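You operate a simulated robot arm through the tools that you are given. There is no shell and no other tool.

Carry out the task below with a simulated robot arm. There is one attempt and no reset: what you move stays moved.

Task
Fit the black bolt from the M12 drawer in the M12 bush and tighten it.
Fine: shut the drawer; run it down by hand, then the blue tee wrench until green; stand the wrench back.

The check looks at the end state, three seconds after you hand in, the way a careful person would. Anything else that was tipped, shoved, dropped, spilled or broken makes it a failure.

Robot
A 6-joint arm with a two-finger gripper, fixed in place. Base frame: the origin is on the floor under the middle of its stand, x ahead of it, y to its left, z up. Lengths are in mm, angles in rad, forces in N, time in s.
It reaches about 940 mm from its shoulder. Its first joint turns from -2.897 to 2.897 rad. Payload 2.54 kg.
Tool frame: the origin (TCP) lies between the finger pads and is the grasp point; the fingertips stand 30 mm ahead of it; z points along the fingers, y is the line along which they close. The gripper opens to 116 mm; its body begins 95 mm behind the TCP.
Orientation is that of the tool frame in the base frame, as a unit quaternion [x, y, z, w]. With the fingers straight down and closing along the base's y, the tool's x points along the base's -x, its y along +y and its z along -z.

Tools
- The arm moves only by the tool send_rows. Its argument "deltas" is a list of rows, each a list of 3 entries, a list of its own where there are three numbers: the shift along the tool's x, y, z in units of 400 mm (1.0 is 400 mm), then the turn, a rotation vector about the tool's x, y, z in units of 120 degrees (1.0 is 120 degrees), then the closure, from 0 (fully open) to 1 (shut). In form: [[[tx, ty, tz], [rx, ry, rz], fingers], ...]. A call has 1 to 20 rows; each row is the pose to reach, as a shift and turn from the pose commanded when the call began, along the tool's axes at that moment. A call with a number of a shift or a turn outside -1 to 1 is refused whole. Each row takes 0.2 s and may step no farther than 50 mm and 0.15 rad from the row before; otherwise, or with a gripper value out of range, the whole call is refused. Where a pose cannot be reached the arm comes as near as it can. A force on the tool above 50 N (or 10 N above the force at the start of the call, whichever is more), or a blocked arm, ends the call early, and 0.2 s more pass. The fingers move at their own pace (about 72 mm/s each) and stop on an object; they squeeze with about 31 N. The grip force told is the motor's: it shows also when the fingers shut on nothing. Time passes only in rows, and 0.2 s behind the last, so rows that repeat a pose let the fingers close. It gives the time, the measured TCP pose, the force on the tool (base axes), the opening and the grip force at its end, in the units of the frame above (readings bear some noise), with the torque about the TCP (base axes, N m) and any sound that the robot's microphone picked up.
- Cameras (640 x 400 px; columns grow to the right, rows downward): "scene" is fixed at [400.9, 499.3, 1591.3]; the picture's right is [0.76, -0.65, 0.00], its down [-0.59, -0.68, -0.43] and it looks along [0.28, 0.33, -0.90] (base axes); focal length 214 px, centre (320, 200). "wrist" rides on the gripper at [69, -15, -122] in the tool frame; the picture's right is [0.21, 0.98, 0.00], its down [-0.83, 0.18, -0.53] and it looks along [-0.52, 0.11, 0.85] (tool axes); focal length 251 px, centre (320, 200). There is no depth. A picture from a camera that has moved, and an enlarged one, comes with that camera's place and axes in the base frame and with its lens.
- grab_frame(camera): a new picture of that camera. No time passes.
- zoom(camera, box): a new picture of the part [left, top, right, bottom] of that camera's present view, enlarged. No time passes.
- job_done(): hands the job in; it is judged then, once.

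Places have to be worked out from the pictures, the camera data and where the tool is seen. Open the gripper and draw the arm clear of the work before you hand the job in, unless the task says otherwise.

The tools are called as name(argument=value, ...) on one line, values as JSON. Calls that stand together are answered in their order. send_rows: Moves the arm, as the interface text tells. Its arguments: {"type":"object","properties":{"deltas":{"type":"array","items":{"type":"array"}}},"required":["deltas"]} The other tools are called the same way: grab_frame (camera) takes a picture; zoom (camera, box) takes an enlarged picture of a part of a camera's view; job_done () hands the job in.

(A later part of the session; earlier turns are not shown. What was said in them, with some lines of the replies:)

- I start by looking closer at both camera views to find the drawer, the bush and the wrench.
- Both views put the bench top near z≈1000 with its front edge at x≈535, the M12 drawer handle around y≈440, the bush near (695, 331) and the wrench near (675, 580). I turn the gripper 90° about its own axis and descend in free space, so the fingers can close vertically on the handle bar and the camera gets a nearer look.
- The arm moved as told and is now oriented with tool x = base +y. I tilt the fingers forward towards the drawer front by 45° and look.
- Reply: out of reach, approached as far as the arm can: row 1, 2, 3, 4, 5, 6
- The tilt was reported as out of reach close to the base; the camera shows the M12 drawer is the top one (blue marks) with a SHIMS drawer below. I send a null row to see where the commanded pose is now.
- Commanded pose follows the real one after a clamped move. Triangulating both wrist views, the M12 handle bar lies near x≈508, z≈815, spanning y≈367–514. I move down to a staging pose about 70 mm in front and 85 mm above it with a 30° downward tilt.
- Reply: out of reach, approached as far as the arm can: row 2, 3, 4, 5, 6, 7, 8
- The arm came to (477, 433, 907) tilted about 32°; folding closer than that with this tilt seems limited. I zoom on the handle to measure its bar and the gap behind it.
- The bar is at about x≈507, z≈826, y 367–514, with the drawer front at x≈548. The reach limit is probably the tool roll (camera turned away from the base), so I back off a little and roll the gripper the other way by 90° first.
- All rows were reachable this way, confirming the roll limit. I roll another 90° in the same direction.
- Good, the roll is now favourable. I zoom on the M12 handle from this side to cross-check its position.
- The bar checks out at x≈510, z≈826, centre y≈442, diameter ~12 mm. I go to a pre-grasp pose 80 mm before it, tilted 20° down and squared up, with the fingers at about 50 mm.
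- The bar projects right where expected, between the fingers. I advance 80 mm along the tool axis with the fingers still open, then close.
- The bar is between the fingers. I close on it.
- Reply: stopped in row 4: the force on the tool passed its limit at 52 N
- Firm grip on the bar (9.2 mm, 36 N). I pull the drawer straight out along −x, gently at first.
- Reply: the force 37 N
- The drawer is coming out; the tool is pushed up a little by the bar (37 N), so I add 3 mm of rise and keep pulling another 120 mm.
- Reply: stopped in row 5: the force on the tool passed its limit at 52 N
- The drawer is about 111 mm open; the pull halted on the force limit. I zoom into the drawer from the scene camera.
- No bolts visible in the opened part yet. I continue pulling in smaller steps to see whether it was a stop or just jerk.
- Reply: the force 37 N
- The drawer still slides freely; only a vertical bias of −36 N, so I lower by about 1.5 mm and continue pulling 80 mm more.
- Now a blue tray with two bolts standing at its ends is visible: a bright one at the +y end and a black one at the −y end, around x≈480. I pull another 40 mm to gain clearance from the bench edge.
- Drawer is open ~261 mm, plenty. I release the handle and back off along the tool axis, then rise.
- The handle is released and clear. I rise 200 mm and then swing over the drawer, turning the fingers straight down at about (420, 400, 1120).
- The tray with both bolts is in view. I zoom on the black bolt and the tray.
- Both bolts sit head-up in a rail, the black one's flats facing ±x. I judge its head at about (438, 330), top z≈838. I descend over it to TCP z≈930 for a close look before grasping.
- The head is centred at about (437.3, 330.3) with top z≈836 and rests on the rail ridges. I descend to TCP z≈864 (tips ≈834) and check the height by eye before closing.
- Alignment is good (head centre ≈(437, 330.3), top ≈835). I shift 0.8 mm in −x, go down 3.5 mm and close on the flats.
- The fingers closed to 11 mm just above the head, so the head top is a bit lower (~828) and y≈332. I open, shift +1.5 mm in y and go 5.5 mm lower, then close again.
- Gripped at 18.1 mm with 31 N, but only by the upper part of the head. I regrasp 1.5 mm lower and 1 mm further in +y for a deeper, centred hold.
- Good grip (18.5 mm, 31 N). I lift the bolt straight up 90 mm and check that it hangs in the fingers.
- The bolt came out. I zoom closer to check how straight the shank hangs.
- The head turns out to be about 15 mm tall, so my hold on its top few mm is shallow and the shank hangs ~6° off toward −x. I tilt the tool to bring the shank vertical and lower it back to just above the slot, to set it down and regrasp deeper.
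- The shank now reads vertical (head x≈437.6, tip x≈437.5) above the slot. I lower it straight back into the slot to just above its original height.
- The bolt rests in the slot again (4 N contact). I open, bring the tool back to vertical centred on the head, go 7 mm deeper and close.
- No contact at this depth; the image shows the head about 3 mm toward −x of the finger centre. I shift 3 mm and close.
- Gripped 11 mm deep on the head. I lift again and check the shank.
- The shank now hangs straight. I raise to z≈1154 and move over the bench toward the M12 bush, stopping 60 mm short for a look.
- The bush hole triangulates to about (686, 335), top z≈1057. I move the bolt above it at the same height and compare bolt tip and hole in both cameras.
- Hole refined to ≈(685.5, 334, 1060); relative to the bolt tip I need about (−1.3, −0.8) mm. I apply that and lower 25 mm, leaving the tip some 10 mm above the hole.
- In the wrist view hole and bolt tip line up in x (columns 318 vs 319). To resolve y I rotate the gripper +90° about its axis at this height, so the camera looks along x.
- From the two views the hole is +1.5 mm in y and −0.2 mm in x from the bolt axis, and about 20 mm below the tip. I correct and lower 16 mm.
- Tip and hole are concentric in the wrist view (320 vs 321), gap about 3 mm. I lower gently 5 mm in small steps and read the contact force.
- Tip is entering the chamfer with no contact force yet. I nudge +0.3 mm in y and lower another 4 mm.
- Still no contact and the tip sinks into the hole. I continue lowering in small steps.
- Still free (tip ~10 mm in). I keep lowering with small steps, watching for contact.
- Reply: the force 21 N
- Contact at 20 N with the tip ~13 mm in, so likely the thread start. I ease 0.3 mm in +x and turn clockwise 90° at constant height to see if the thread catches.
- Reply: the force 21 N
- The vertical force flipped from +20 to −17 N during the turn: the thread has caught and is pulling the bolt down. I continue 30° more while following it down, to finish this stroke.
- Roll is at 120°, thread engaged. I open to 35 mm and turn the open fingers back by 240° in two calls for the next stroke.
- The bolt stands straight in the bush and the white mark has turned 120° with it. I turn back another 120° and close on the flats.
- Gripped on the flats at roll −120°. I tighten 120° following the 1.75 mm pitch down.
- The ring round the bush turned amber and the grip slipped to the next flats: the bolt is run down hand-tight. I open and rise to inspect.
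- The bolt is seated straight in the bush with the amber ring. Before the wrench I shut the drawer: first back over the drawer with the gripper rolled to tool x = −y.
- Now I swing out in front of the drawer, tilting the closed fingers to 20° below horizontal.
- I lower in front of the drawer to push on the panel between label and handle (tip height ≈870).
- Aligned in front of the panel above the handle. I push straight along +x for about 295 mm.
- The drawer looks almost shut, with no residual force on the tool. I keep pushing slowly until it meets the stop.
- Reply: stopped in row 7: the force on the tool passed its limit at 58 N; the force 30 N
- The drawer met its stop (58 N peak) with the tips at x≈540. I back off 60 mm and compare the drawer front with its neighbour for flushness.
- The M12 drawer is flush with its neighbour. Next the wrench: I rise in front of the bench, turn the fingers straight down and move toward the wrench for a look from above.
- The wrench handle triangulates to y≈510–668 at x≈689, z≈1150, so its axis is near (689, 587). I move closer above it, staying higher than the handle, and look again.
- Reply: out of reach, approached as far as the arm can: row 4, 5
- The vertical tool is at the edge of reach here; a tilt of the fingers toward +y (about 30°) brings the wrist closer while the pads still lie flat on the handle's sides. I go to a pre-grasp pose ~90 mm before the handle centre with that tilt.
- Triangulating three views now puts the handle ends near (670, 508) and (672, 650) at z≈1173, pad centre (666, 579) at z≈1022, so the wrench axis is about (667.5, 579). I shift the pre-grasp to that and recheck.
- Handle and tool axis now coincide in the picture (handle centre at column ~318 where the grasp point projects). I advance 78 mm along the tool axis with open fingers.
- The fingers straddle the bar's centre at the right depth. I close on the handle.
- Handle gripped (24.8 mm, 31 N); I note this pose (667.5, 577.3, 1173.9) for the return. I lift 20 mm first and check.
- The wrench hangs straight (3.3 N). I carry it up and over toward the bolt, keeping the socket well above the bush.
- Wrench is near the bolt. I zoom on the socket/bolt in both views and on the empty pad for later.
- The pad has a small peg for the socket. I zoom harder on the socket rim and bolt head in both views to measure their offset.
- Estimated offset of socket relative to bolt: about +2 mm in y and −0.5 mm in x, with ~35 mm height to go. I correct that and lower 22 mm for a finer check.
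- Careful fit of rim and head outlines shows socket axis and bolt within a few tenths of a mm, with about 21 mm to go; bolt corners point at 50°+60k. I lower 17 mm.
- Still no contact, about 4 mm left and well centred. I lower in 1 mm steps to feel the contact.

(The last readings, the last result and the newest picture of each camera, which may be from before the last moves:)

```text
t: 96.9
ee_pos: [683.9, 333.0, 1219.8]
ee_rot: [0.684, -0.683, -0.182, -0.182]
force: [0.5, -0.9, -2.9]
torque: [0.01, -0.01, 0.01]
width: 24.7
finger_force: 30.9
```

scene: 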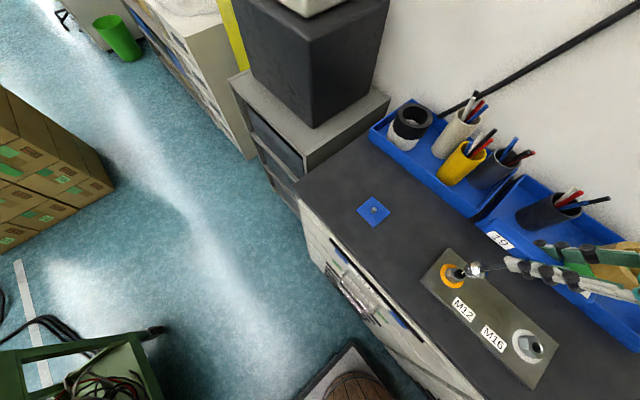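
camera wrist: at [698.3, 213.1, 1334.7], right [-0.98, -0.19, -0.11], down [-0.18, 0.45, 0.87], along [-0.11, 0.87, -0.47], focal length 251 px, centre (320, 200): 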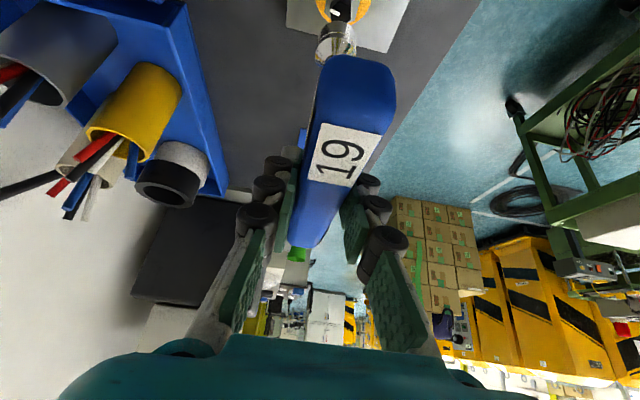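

send_rows(deltas=[[[0.0013, 0, 0.0022], [0, 0, 0], 1], [[0.0025, 0, 0.0043], [0, 0, 0], 1], [[0.0038, 0, 0.0065], [0, 0, 0], 1]])

zoom(camera="wrist", box=[310, 0, 370, 50])

zoom(camera="scene", box=[450, 250, 500, 290])

```text
t: 97.7
ee_pos: [685.4, 333.3, 1216.9]
ee_rot: [0.683, -0.683, -0.182, -0.183]
force: [-0.6, 0.7, -3.0]
torque: [-0.01, -0.01, 0.01]
width: 25.0
finger_force: 30.9
```

```text
8.00 times, centred on (340, 25) of wrist
camera zoom: at [698.6, 211.9, 1289.1], right [-0.98, -0.19, -0.11], down [-0.18, 0.45, 0.87], along [-0.11, 0.87, -0.47], focal length 2012 px, centre (160, 1600)
```

zoom: 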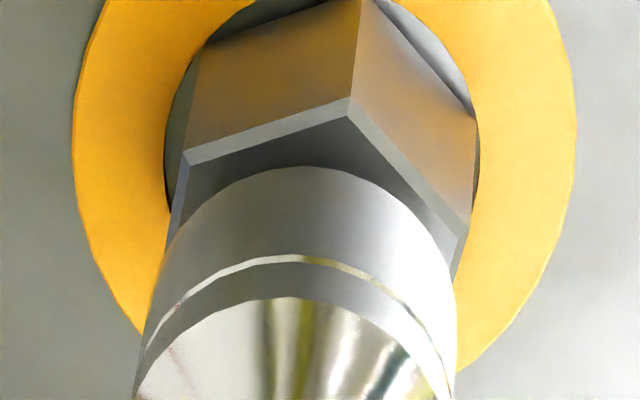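

```text
10.00 times, centred on (475, 270) of scene
camera zoom: at [400.9, 499.3, 1591.3], right [0.76, -0.65, 0.0], down [-0.59, -0.68, -0.43], along [0.28, 0.33, -0.9], focal length 2145 px, centre (-1230, -500)
```

zoom: 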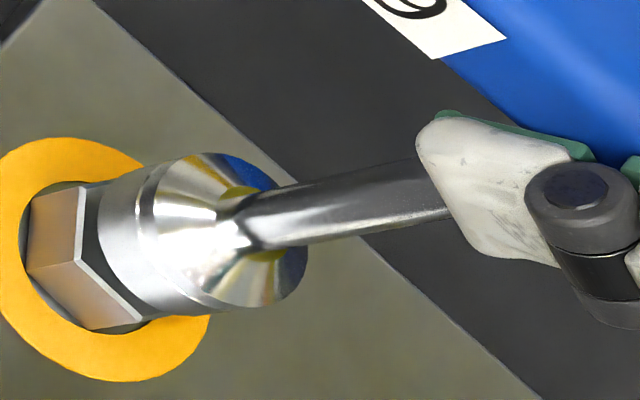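

No contact yet. I keep lowering in 1 mm steps.

send_rows(deltas=[[[0.0013, 0, 0.0022], [0, 0, 0], 1], [[0.0025, 0, 0.0043], [0, 0, 0], 1], [[0.0038, 0, 0.0065], [0, 0, 0], 1]])

zoom(camera="wrist", box=[310, 0, 370, 50])

```text
t: 98.5
ee_pos: [683.8, 332.3, 1215.1]
ee_rot: [-0.682, 0.683, 0.183, 0.185]
force: [11.0, 2.2, 22.6]
torque: [-0.14, -0.22, 0.0]
width: 24.7
finger_force: 31.2
```

```text
8.00 times, centred on (340, 25) of wrist
camera zoom: at [699.0, 211.7, 1287.0], right [-0.98, -0.18, -0.11], down [-0.18, 0.45, 0.88], along [-0.11, 0.88, -0.47], focal length 2012 px, centre (160, 1600)
```

zoom: 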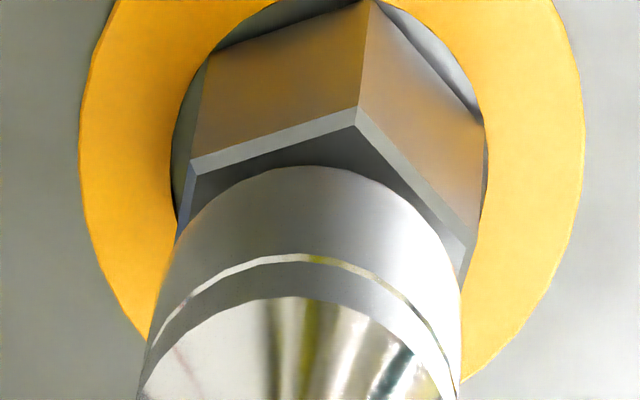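

The socket rim has met the top of the bolt head (25 N), not yet indexed on the hex. I ease the pressure and turn clockwise about the vertical in 5° steps, 20° in all, to find the hex.

send_rows(deltas=[[[-0.0008, -0.0008, -0.0013], [0, 0, 0], 1], [[-0.0008, -0.0003, -0.0013], [0.0208, 0, 0.0361], 1], [[-0.0009, 0.0003, -0.0013], [0.0417, 0, 0.0722], 1], [[-0.001, 0.0008, -0.0012], [0.0625, 0, 0.1083], 1], [[-0.0011, 0.0013, -0.0011], [0.0833, 0, 0.1443], 1]])

zoom(camera="wrist", box=[310, 0, 370, 50])

zoom(camera="scene", box=[440, 230, 520, 290])

```text
t: 99.7
ee_pos: [683.7, 332.5, 1214.4]
ee_rot: [-0.554, 0.791, 0.147, 0.212]
force: [7.1, 3.0, 12.5]
torque: [-0.16, 0.59, 1.59]
width: 27.5
finger_force: 31.5
```

```text
8.00 times, centred on (340, 25) of wrist
camera zoom: at [655.9, 214.3, 1286.4], right [-0.98, 0.16, -0.11], down [-0.02, 0.48, 0.87], along [0.19, 0.86, -0.47], focal length 2012 px, centre (160, 1600)
```

zoom: 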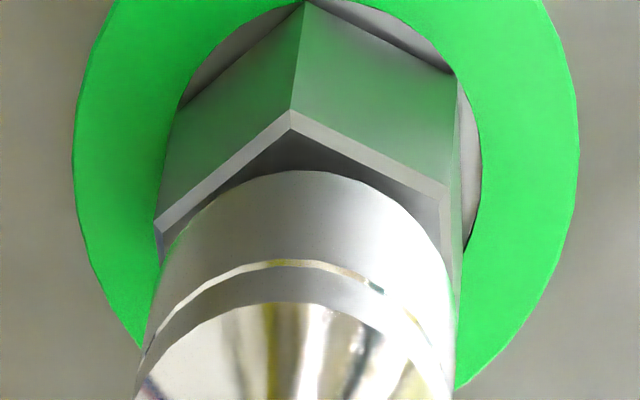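

```text
6.67 times, centred on (480, 260) of scene
camera zoom: at [400.9, 499.3, 1591.3], right [0.76, -0.65, 0.0], down [-0.59, -0.68, -0.43], along [0.28, 0.33, -0.9], focal length 1430 px, centre (-747, -200)
```

zoom: 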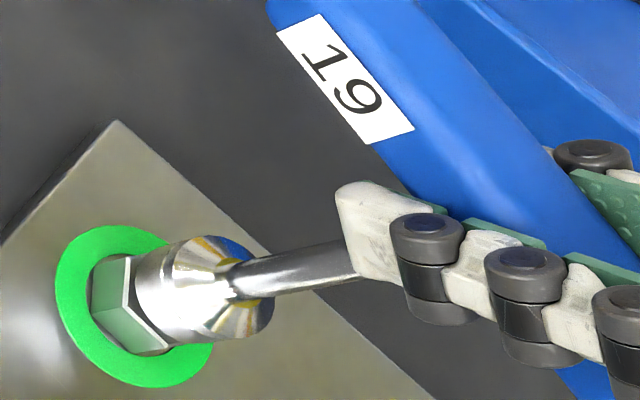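

The ring turned green with 1.6 N m on the wrench – the socket was on the hex and the bolt is tight. I stop tightening and back the handle off a few degrees to release the torque.

send_rows(deltas=[[[0, 0, 0], [-0.0104, 0, -0.018], 1], [[0, 0, 0], [-0.0208, 0, -0.0361], 1], [[0, 0, 0], [-0.0292, 0, -0.0505], 1]])

zoom(camera="wrist", box=[270, 0, 390, 80])

grab_frame(camera="wrist")

```text
t: 100.5
ee_pos: [684.1, 331.0, 1214.1]
ee_rot: [-0.601, 0.757, 0.16, 0.203]
force: [5.3, -5.3, 4.0]
torque: [-0.23, -0.06, -1.13]
width: 25.1
finger_force: 31.4
```

```text
5.00 times, centred on (330, 40) of wrist
camera zoom: at [671.1, 210.9, 1286.4], right [-0.99, 0.04, -0.11], down [-0.08, 0.48, 0.87], along [0.09, 0.88, -0.47], focal length 1257 px, centre (270, 1000)
```

zoom: 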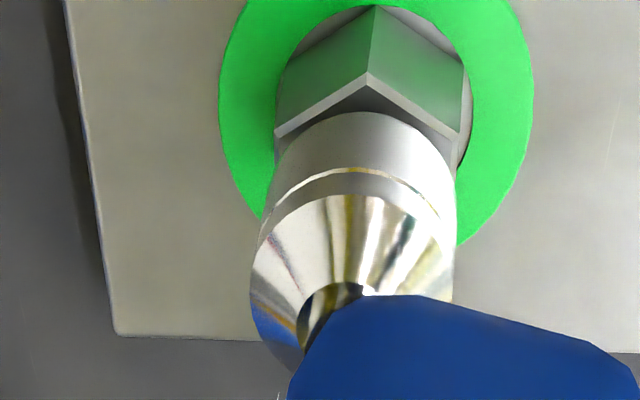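

```text
taken
camera wrist: at [671.1, 210.9, 1286.4], right [-0.99, 0.04, -0.11], down [-0.08, 0.48, 0.87], along [0.09, 0.88, -0.47], focal length 251 px, centre (320, 200)
```

wrist: 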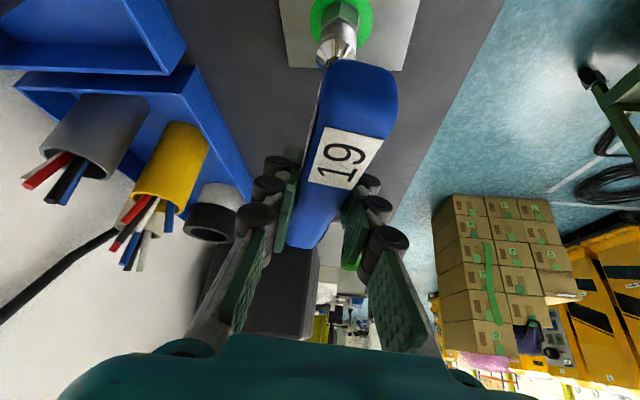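

Backed off slightly too far (torque now −1.1 N m); the ring is still green. I go forward about 3° to neutral.

send_rows(deltas=[[[0, 0, 0], [0.006, 0, 0.0104], 1], [[0, 0, 0], [0.012, 0, 0.0208], 1], [[0, 0, 0], [0.012, 0, 0.0208], 1]])

zoom(camera="wrist", box=[270, 0, 390, 80])

```text
t: 101.3
ee_pos: [684.1, 331.2, 1213.4]
ee_rot: [-0.582, 0.771, 0.155, 0.207]
force: [4.0, -3.2, -3.5]
torque: [-0.09, 0.16, 0.86]
width: 25.4
finger_force: 31.2
```

```text
5.00 times, centred on (330, 40) of wrist
camera zoom: at [664.9, 212.3, 1286.4], right [-0.99, 0.09, -0.11], down [-0.05, 0.48, 0.87], along [0.13, 0.87, -0.47], focal length 1257 px, centre (270, 1000)
```

zoom: 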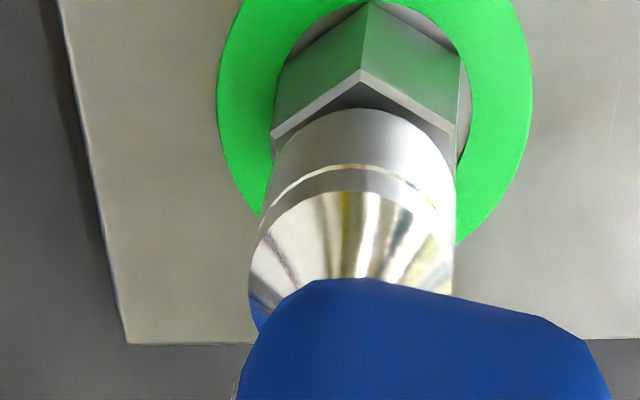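

Torque is +0.86 now; I back 1.2° to neutral.

send_rows(deltas=[[[0, 0, 0], [-0.0052, 0, -0.009], 1], [[0, 0, 0], [-0.0052, 0, -0.009], 1]])

```text
t: 101.9
ee_pos: [683.6, 333.6, 1214.9]
ee_rot: [-0.591, 0.764, 0.158, 0.205]
force: [0.0, 0.9, -3.4]
torque: [0.02, -0.01, -0.01]
width: 24.8
finger_force: 30.8
```

Neutral now. I lift the wrench straight up off the bolt.

send_rows(deltas=[[[-0.0038, 0, -0.0065], [0, 0, 0], 1], [[-0.01, 0, -0.0173], [0, 0, 0], 1], [[-0.02, 0, -0.0346], [0, 0, 0], 1], [[-0.04, 0, -0.0693], [0, 0, 0], 1], [[-0.0625, 0, -0.1083], [0, 0, 0], 1]])

grab_frame(camera="wrist")

zoom(camera="scene", box=[430, 220, 550, 320])

```text
t: 103.1
ee_pos: [683.1, 332.0, 1263.7]
ee_rot: [-0.59, 0.764, 0.158, 0.206]
force: [-0.1, 0.3, -2.3]
torque: [0.01, -0.01, 0.03]
width: 24.5
finger_force: 31.3
```

```text
taken
camera wrist: at [667.5, 211.9, 1336.3], right [-0.99, 0.07, -0.11], down [-0.06, 0.48, 0.87], along [0.11, 0.87, -0.47], focal length 251 px, centre (320, 200)
```

wrist: 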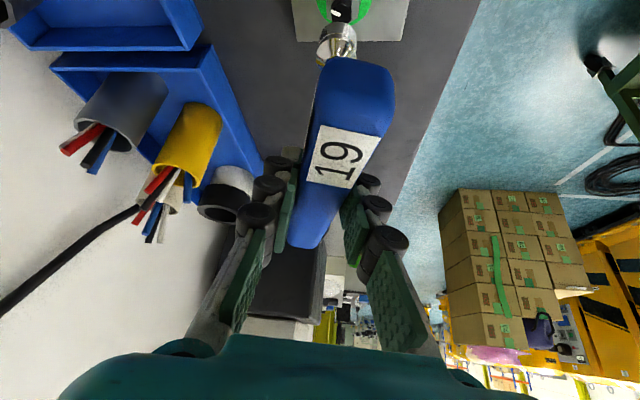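

```text
4.00 times, centred on (490, 270) of scene
camera zoom: at [400.9, 499.3, 1591.3], right [0.76, -0.65, 0.0], down [-0.59, -0.68, -0.43], along [0.28, 0.33, -0.9], focal length 858 px, centre (-360, -80)
```

zoom: 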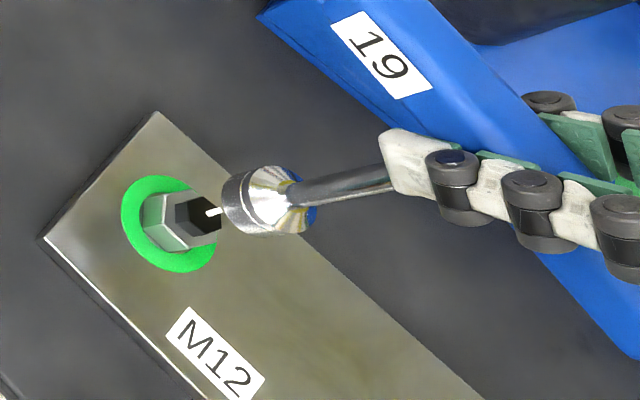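

The ring stays green with the wrench off. I carry the wrench back toward its pad, undoing the 14.8° yaw on the way at safe height.

send_rows(deltas=[[[-0.0554, 0.0217, 0.033], [-0.0103, 0, -0.0178], 1], [[-0.1108, 0.0433, 0.066], [-0.0206, 0, -0.0356], 1], [[-0.1662, 0.065, 0.099], [-0.0309, 0, -0.0534], 1], [[-0.2215, 0.0867, 0.132], [-0.0411, 0, -0.0712], 1], [[-0.2769, 0.1083, 0.165], [-0.0514, 0, -0.089], 1], [[-0.3323, 0.13, 0.198], [-0.0617, 0, -0.1068], 1]])

zoom(camera="scene", box=[430, 220, 550, 320])

```text
t: 104.5
ee_pos: [672.6, 494.7, 1261.2]
ee_rot: [0.685, -0.681, -0.182, -0.183]
force: [0.3, -0.8, -3.3]
torque: [0.03, -0.02, -0.01]
width: 24.6
finger_force: 31.1
```

```text
4.00 times, centred on (490, 270) of scene
camera zoom: at [400.9, 499.3, 1591.3], right [0.76, -0.65, 0.0], down [-0.59, -0.68, -0.43], along [0.28, 0.33, -0.9], focal length 858 px, centre (-360, -80)
```

zoom: 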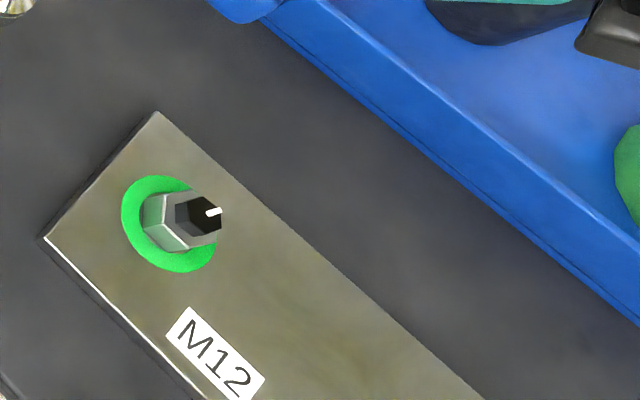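

Bolt and ring are fine. I move the wrench over its pad, about 38 mm above the resting height.

send_rows(deltas=[[[-0.0295, 0.003, 0.0525], [0, 0, 0], 1], [[-0.059, 0.006, 0.1049], [0, 0, 0], 1], [[-0.0885, 0.0089, 0.1574], [0, 0, 0], 1], [[-0.118, 0.0119, 0.2098], [0, 0, 0], 1], [[-0.118, 0.0119, 0.2098], [0, 0, 0], 1]])

zoom(camera="scene", box=[340, 160, 440, 240])

zoom(camera="wrist", box=[270, 0, 390, 80])

```text
t: 105.7
ee_pos: [667.7, 578.4, 1213.3]
ee_rot: [0.684, -0.682, -0.183, -0.183]
force: [-0.4, -0.4, -2.5]
torque: [-0.02, 0.02, 0.04]
width: 24.8
finger_force: 31.2
```

```text
5.00 times, centred on (390, 200) of scene
camera zoom: at [400.9, 499.3, 1591.3], right [0.76, -0.65, 0.0], down [-0.59, -0.68, -0.43], along [0.28, 0.33, -0.9], focal length 1072 px, centre (-30, 200)
```

zoom: 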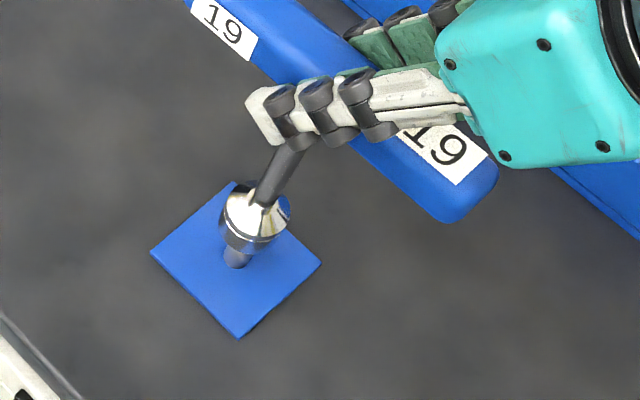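

```text
5.00 times, centred on (330, 40) of wrist
camera zoom: at [683.0, 458.8, 1285.2], right [-0.98, -0.19, -0.11], down [-0.18, 0.45, 0.87], along [-0.12, 0.87, -0.47], focal length 1257 px, centre (270, 1000)
```

zoom: 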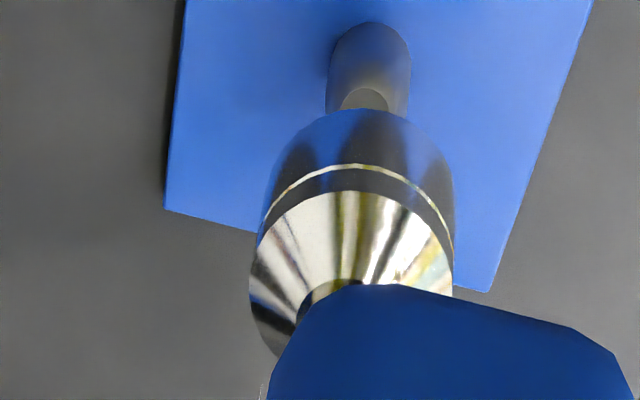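

The peg is visible under the socket. I zoom in the scene view to check that the socket comes down over it.

zoom(camera="scene", box=[355, 185, 405, 230])

```text
8.89 times, centred on (380, 208) of scene
camera zoom: at [400.9, 499.3, 1591.3], right [0.76, -0.65, 0.0], down [-0.59, -0.68, -0.43], along [0.28, 0.33, -0.9], focal length 1906 px, centre (-213, 133)
```

zoom: 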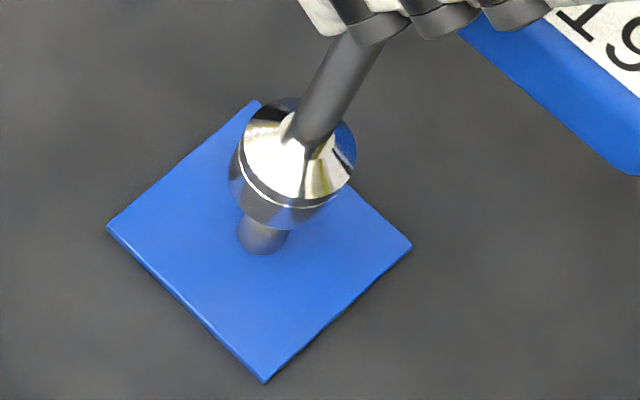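

Both views suggest the socket should go about +1.3 mm in x and −0.8 mm in y to be over the peg. I apply that, lower 22 mm and look again.

send_rows(deltas=[[[0.0097, -0.0033, 0.0155], [0, 0, 0], 1], [[0.0195, -0.0033, 0.0311], [0, 0, 0], 1], [[0.0292, -0.0033, 0.0466], [0, 0, 0], 1], [[0.0292, -0.0033, 0.0466], [0, 0, 0], 1]])

zoom(camera="scene", box=[355, 185, 405, 230])

zoom(camera="wrist", box=[310, 0, 370, 50])

```text
t: 106.7
ee_pos: [669.1, 577.8, 1191.5]
ee_rot: [0.684, -0.682, -0.182, -0.182]
force: [-1.2, -0.4, -3.4]
torque: [0.02, 0.0, -0.02]
width: 24.6
finger_force: 30.8
```

```text
8.89 times, centred on (380, 208) of scene
camera zoom: at [400.9, 499.3, 1591.3], right [0.76, -0.65, 0.0], down [-0.59, -0.68, -0.43], along [0.28, 0.33, -0.9], focal length 1906 px, centre (-213, 133)
```

zoom: 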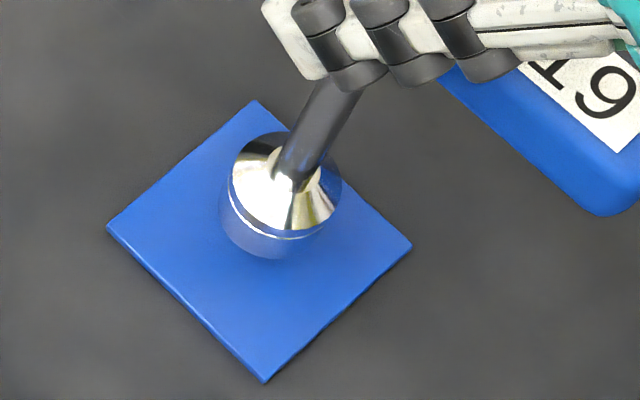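

```text
8.00 times, centred on (340, 25) of wrist
camera zoom: at [683.8, 457.5, 1263.1], right [-0.98, -0.19, -0.11], down [-0.18, 0.45, 0.87], along [-0.12, 0.87, -0.47], focal length 2012 px, centre (160, 1600)
```

zoom: 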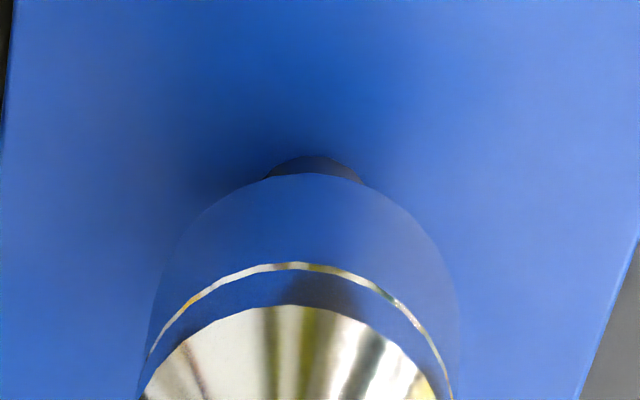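

Socket and peg now coincide in both views within about 0.5 mm. I lower 15 mm and then feel for the pad in 1 mm steps.

send_rows(deltas=[[[0.0063, -0.0005, 0.0108], [0, 0, 0], 1], [[0.0125, -0.001, 0.0217], [0, 0, 0], 1], [[0.0175, -0.001, 0.0303], [0, 0, 0], 1], [[0.0188, -0.001, 0.0325], [0, 0, 0], 1]])

zoom(camera="scene", box=[355, 185, 405, 230])

```text
t: 107.7
ee_pos: [668.5, 576.0, 1176.9]
ee_rot: [0.684, -0.683, -0.182, -0.183]
force: [0.1, 0.8, -2.6]
torque: [-0.02, -0.01, -0.01]
width: 24.9
finger_force: 30.7
```

```text
8.89 times, centred on (380, 208) of scene
camera zoom: at [400.9, 499.3, 1591.3], right [0.76, -0.65, 0.0], down [-0.59, -0.68, -0.43], along [0.28, 0.33, -0.9], focal length 1906 px, centre (-213, 133)
```

zoom: 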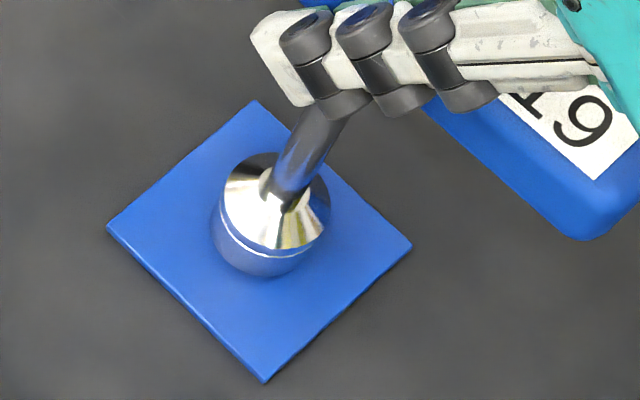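

No obstruction; the socket is over the peg. I lower in 1 mm steps until the pad carries it.

send_rows(deltas=[[[0.0013, 0, 0.0022], [0, 0, 0], 1], [[0.0025, 0, 0.0043], [0, 0, 0], 1], [[0.0038, 0, 0.0065], [0, 0, 0], 1]])

```text
t: 108.5
ee_pos: [670.0, 578.4, 1172.8]
ee_rot: [0.684, -0.683, -0.182, -0.183]
force: [0.0, -1.4, -3.5]
torque: [-0.02, 0.01, 0.01]
width: 24.8
finger_force: 31.3
```

send_rows(deltas=[[[0.0006, 0, 0.0011], [0, 0, 0], 1], [[0.0013, 0, 0.0022], [0, 0, 0], 1]])

zoom(camera="scene", box=[355, 185, 405, 230])

zoom(camera="wrist", box=[310, 0, 370, 50])

```text
t: 109.1
ee_pos: [669.8, 577.1, 1173.5]
ee_rot: [0.684, -0.682, -0.183, -0.183]
force: [-0.2, 1.8, 4.8]
torque: [0.14, -0.02, -0.04]
width: 24.6
finger_force: 30.7
```

```text
8.89 times, centred on (380, 208) of scene
camera zoom: at [400.9, 499.3, 1591.3], right [0.76, -0.65, 0.0], down [-0.59, -0.68, -0.43], along [0.28, 0.33, -0.9], focal length 1906 px, centre (-213, 133)
```

zoom: 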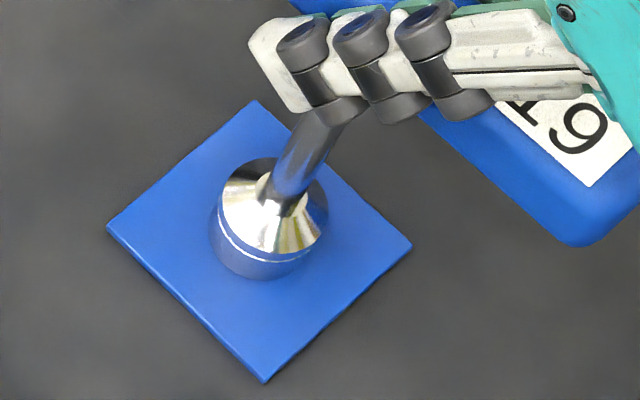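

```text
8.00 times, centred on (340, 25) of wrist
camera zoom: at [684.1, 456.9, 1244.7], right [-0.98, -0.19, -0.11], down [-0.18, 0.45, 0.87], along [-0.12, 0.87, -0.47], focal length 2012 px, centre (160, 1600)
```

zoom: 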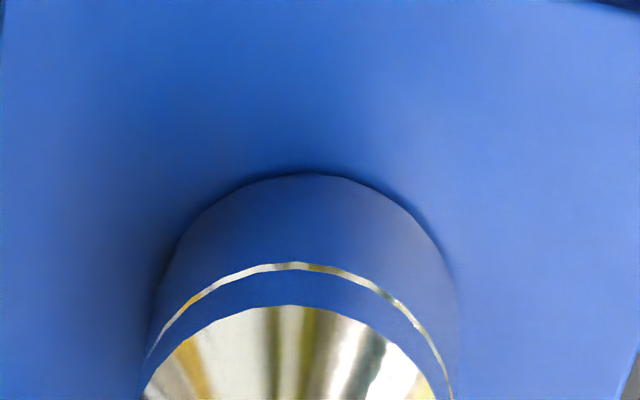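

The wrench rests on the pad at its original height (8 N contact). I open the fingers gradually.

send_rows(deltas=[[[0, 0, 0], [0, 0, 0], 0.78], [[0, 0, 0], [0, 0, 0], 0.77], [[0, 0, 0], [0, 0, 0], 0.75], [[0, 0, 0], [0, 0, 0], 0.7], [[0, 0, 0], [0, 0, 0], 0.6], [[0, 0, 0], [0, 0, 0], 0.5], [[0, 0, 0], [0, 0, 0], 0.4]])

zoom(camera="scene", box=[345, 150, 435, 235])

grab_frame(camera="wrist")

```text
t: 110.7
ee_pos: [668.7, 577.8, 1172.2]
ee_rot: [0.684, -0.682, -0.181, -0.183]
force: [0.0, 0.8, -0.3]
torque: [0.0, 0.01, -0.01]
width: 69.7
finger_force: 0.1
```

```text
4.71 times, centred on (390, 192) of scene
camera zoom: at [400.9, 499.3, 1591.3], right [0.76, -0.65, 0.0], down [-0.59, -0.68, -0.43], along [0.28, 0.33, -0.9], focal length 1009 px, centre (-9, 235)
```

zoom: 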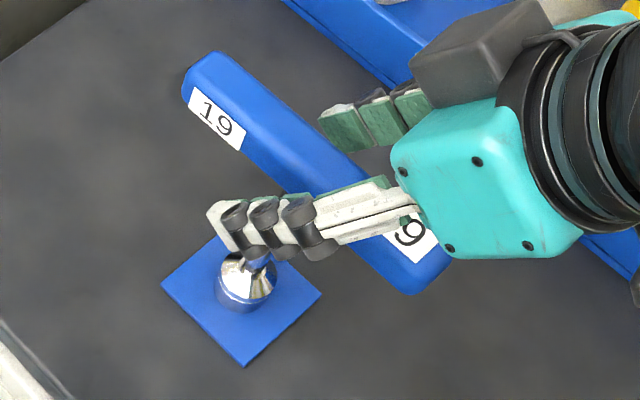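

```text
taken
camera wrist: at [684.2, 456.9, 1244.4], right [-0.98, -0.19, -0.11], down [-0.18, 0.45, 0.87], along [-0.12, 0.87, -0.47], focal length 251 px, centre (320, 200)
```

wrist: 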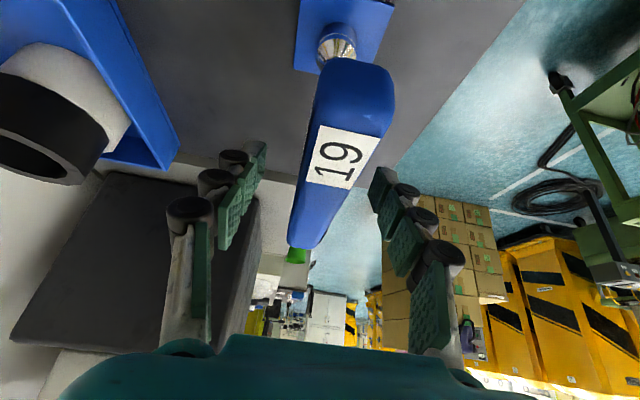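

The wrench stands on its pad by itself. I withdraw back along the tool axis.

send_rows(deltas=[[[0, 0, -0.04], [0, 0, 0], 0.4], [[0, 0, -0.09], [0, 0, 0], 0.4], [[0, 0, -0.15], [0, 0, 0], 0.4], [[0, 0, -0.22], [0, 0, 0], 0.4]])

zoom(camera="scene", box=[345, 150, 435, 235])

grab_frame(camera="wrist")

```text
t: 111.7
ee_pos: [669.5, 533.6, 1247.8]
ee_rot: [0.684, -0.682, -0.182, -0.183]
force: [0.3, 0.7, 0.5]
torque: [-0.03, 0.01, 0.03]
width: 69.7
finger_force: 0.1
```

```text
4.71 times, centred on (390, 192) of scene
camera zoom: at [400.9, 499.3, 1591.3], right [0.76, -0.65, 0.0], down [-0.59, -0.68, -0.43], along [0.28, 0.33, -0.9], focal length 1009 px, centre (-9, 235)
```

zoom: 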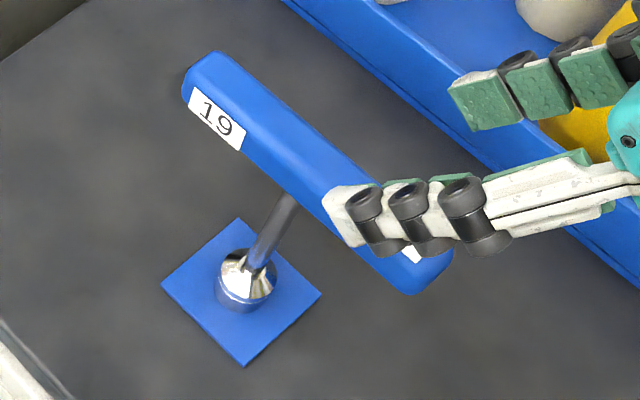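

```text
taken
camera wrist: at [684.2, 413.4, 1319.7], right [-0.98, -0.19, -0.11], down [-0.18, 0.45, 0.87], along [-0.12, 0.87, -0.47], focal length 251 px, centre (320, 200)
```

wrist: 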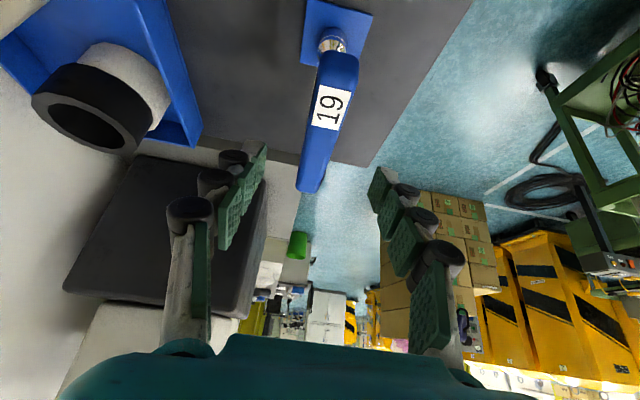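

Wrench stands upright on its pad. I draw the arm back over the front of the bench to a clear position, levelling the tool.

send_rows(deltas=[[[0.0183, 0.0688, -0.0179], [0, 0.0313, 0], 0.4], [[0.0367, 0.1375, -0.0358], [0, 0.0625, 0], 0.4], [[0.055, 0.2063, -0.0537], [0, 0.0938, 0], 0.4], [[0.0733, 0.275, -0.0717], [0, 0.125, 0], 0.4], [[0.0916, 0.3438, -0.0896], [0, 0.1563, 0], 0.4], [[0.11, 0.4125, -0.1075], [0, 0.1875, 0], 0.4], [[0.1283, 0.4813, -0.1254], [0, 0.2188, 0], 0.4], [[0.1466, 0.55, -0.1433], [0, 0.25, 0], 0.4]])

grab_frame(camera="scene")

grab_frame(camera="wrist")

```text
t: 113.5
ee_pos: [450.2, 453.8, 1268.4]
ee_rot: [0.708, -0.707, 0.001, 0.0]
force: [0.6, 0.2, 0.0]
torque: [0.02, 0.03, -0.01]
width: 69.6
finger_force: 0.1
```

```text
taken
```

scene: 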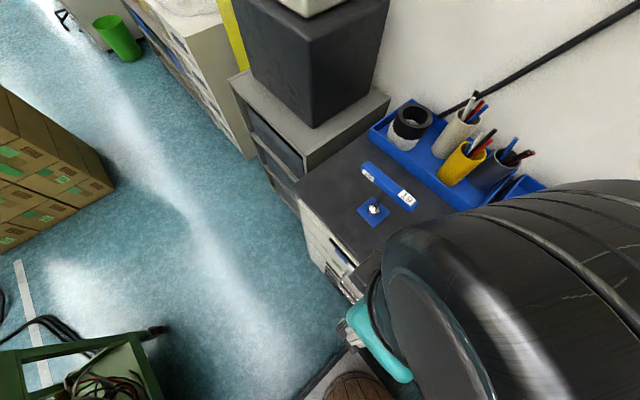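

```text
taken
camera wrist: at [464.7, 384.5, 1391.3], right [-0.98, -0.22, 0.0], down [-0.18, 0.83, 0.53], along [-0.11, 0.52, -0.85], focal length 251 px, centre (320, 200)
```

wrist: 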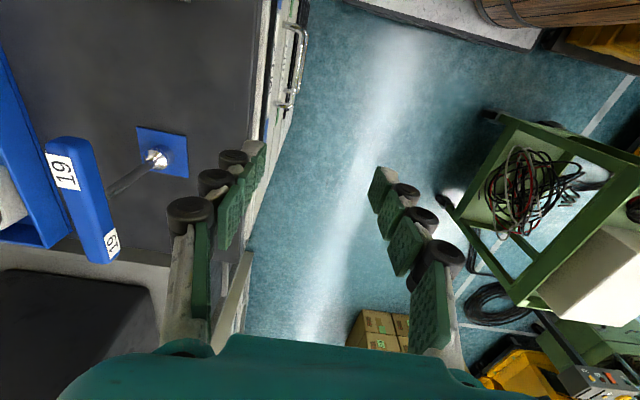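

I return to the start pose so the scene camera has a clear view for a final check.

send_rows(deltas=[[[0.018, 0.0376, -0.0367], [0, 0, 0.0625], 0.3], [[0.036, 0.0753, -0.0735], [0, 0, 0.125], 0.3], [[0.054, 0.1129, -0.1102], [0, 0, 0.1875], 0.2], [[0.072, 0.1505, -0.1469], [0, 0, 0.25], 0.1], [[0.09, 0.1881, -0.1837], [0, 0, 0.3125], 0], [[0.108, 0.2258, -0.2204], [0, 0, 0.375], 0], [[0.126, 0.2634, -0.2571], [0, 0, 0.4375], 0], [[0.144, 0.301, -0.2939], [0, 0, 0.5], 0], [[0.162, 0.3386, -0.3306], [0, 0, 0.5625], 0], [[0.18, 0.3763, -0.3673], [0, 0, 0.625], 0], [[0.198, 0.4139, -0.4041], [0, 0, 0.6875], 0], [[0.216, 0.4515, -0.4408], [0, 0, 0.75], 0]])

grab_frame(camera="scene")

zoom(camera="scene", box=[420, 230, 560, 360])

zoom(camera="scene", box=[300, 140, 460, 240])

zoom(camera="scene", box=[290, 200, 450, 400])

grab_frame(camera="wrist")

```text
t: 116.1
ee_pos: [269.0, 366.1, 1444.9]
ee_rot: [0.0, 1.0, -0.001, 0.001]
force: [0.4, 0.1, 0.1]
torque: [0.0, 0.02, -0.02]
width: 116.1
finger_force: 0.1
```

```text
taken
```

scene: 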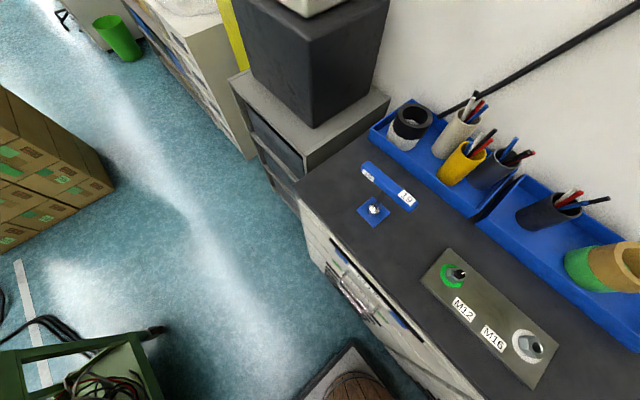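

```text
3.08 times, centred on (490, 295) of scene
camera zoom: at [400.9, 499.3, 1591.3], right [0.76, -0.65, 0.0], down [-0.59, -0.68, -0.43], along [0.28, 0.33, -0.9], focal length 660 px, centre (-203, -92)
```

zoom: 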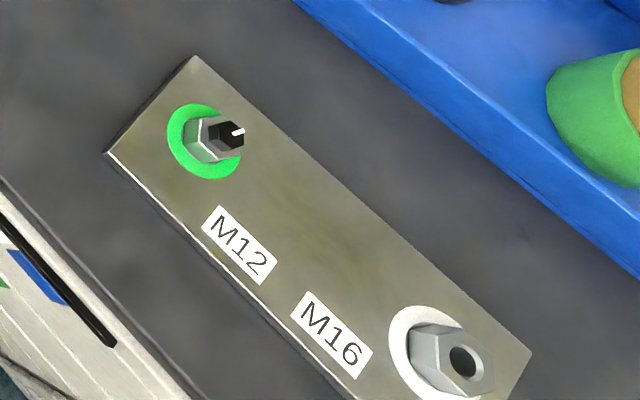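

```text
4.00 times, centred on (380, 190) of scene
camera zoom: at [400.9, 499.3, 1591.3], right [0.76, -0.65, 0.0], down [-0.59, -0.68, -0.43], along [0.28, 0.33, -0.9], focal length 858 px, centre (80, 240)
```

zoom: 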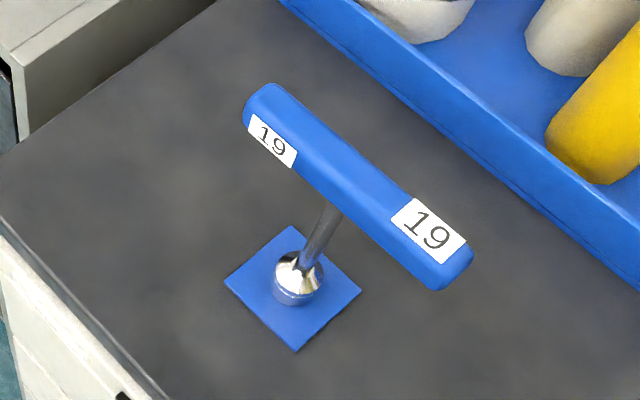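

```text
2.00 times, centred on (370, 300) of scene
camera zoom: at [400.9, 499.3, 1591.3], right [0.76, -0.65, 0.0], down [-0.59, -0.68, -0.43], along [0.28, 0.33, -0.9], focal length 429 px, centre (220, 0)
```

zoom: 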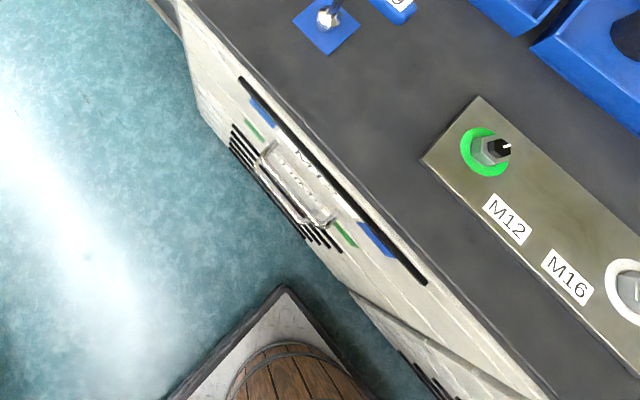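

```text
taken
camera wrist: at [199.8, 351.7, 1567.7], right [-0.22, 0.98, 0.0], down [0.82, 0.18, 0.54], along [0.52, 0.11, -0.84], focal length 251 px, centre (320, 200)
```

wrist: 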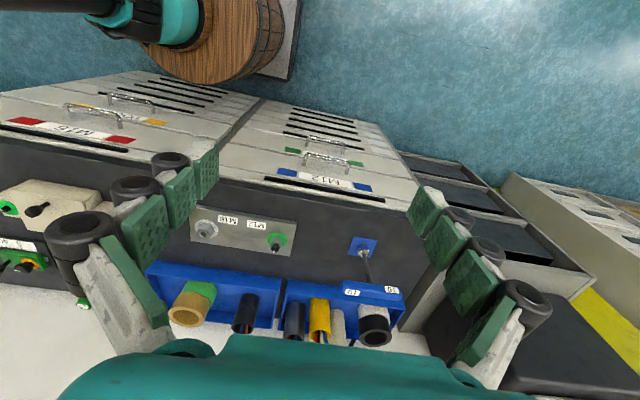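

Everything looks in place; one last comparison of the drawer front with the very first wrist view.

zoom(camera="wrist", box=[200, 80, 440, 230])

```text
2.67 times, centred on (320, 155) of wrist
camera zoom: at [199.8, 351.7, 1567.7], right [-0.22, 0.98, 0.0], down [0.82, 0.18, 0.54], along [0.52, 0.11, -0.84], focal length 670 px, centre (320, 320)
```

zoom: 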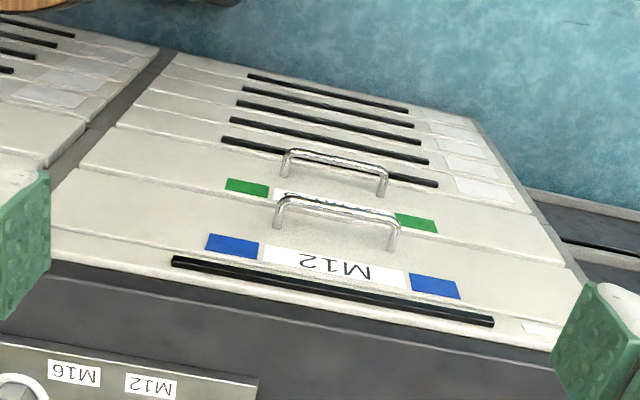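

The drawer front matches the first view. The black bolt is tight in the M12 bush with the ring green, the wrench stands on its pad, and the gripper is open and clear, so I hand the job in.

job_done()

```text
The job is handed in.
```

The black M12 bolt is fitted in the M12 bush and tightened with the blue tee wrench; the ring round the bush is green. I've handed the job in.

- **Bolt:** I ran it down with the gripper until the ring turned amber. I then turned it with the wrench until the ring went green, at about 1.6 N m. After that I backed the wrench off slightly too far, to about −1.1 N m, and then nudged it forward to neutral. The ring stayed green throughout, and it was still green after the wrench came off and in the last picture.
- **Drawer:** it is pushed shut against its stop, and the front looks the same as it did at the start.
- **Wrench:** it stands upright on its blue pad, over the peg and at its original height.
- **Rest of the scene:** I saw nothing tipped, shoved or dropped in the final pictures. The first grip on the bolt was too shallow and it hung crooked, so I set it back in its tray and picked it up again.

The arm is back at its starting pose with the gripper open.
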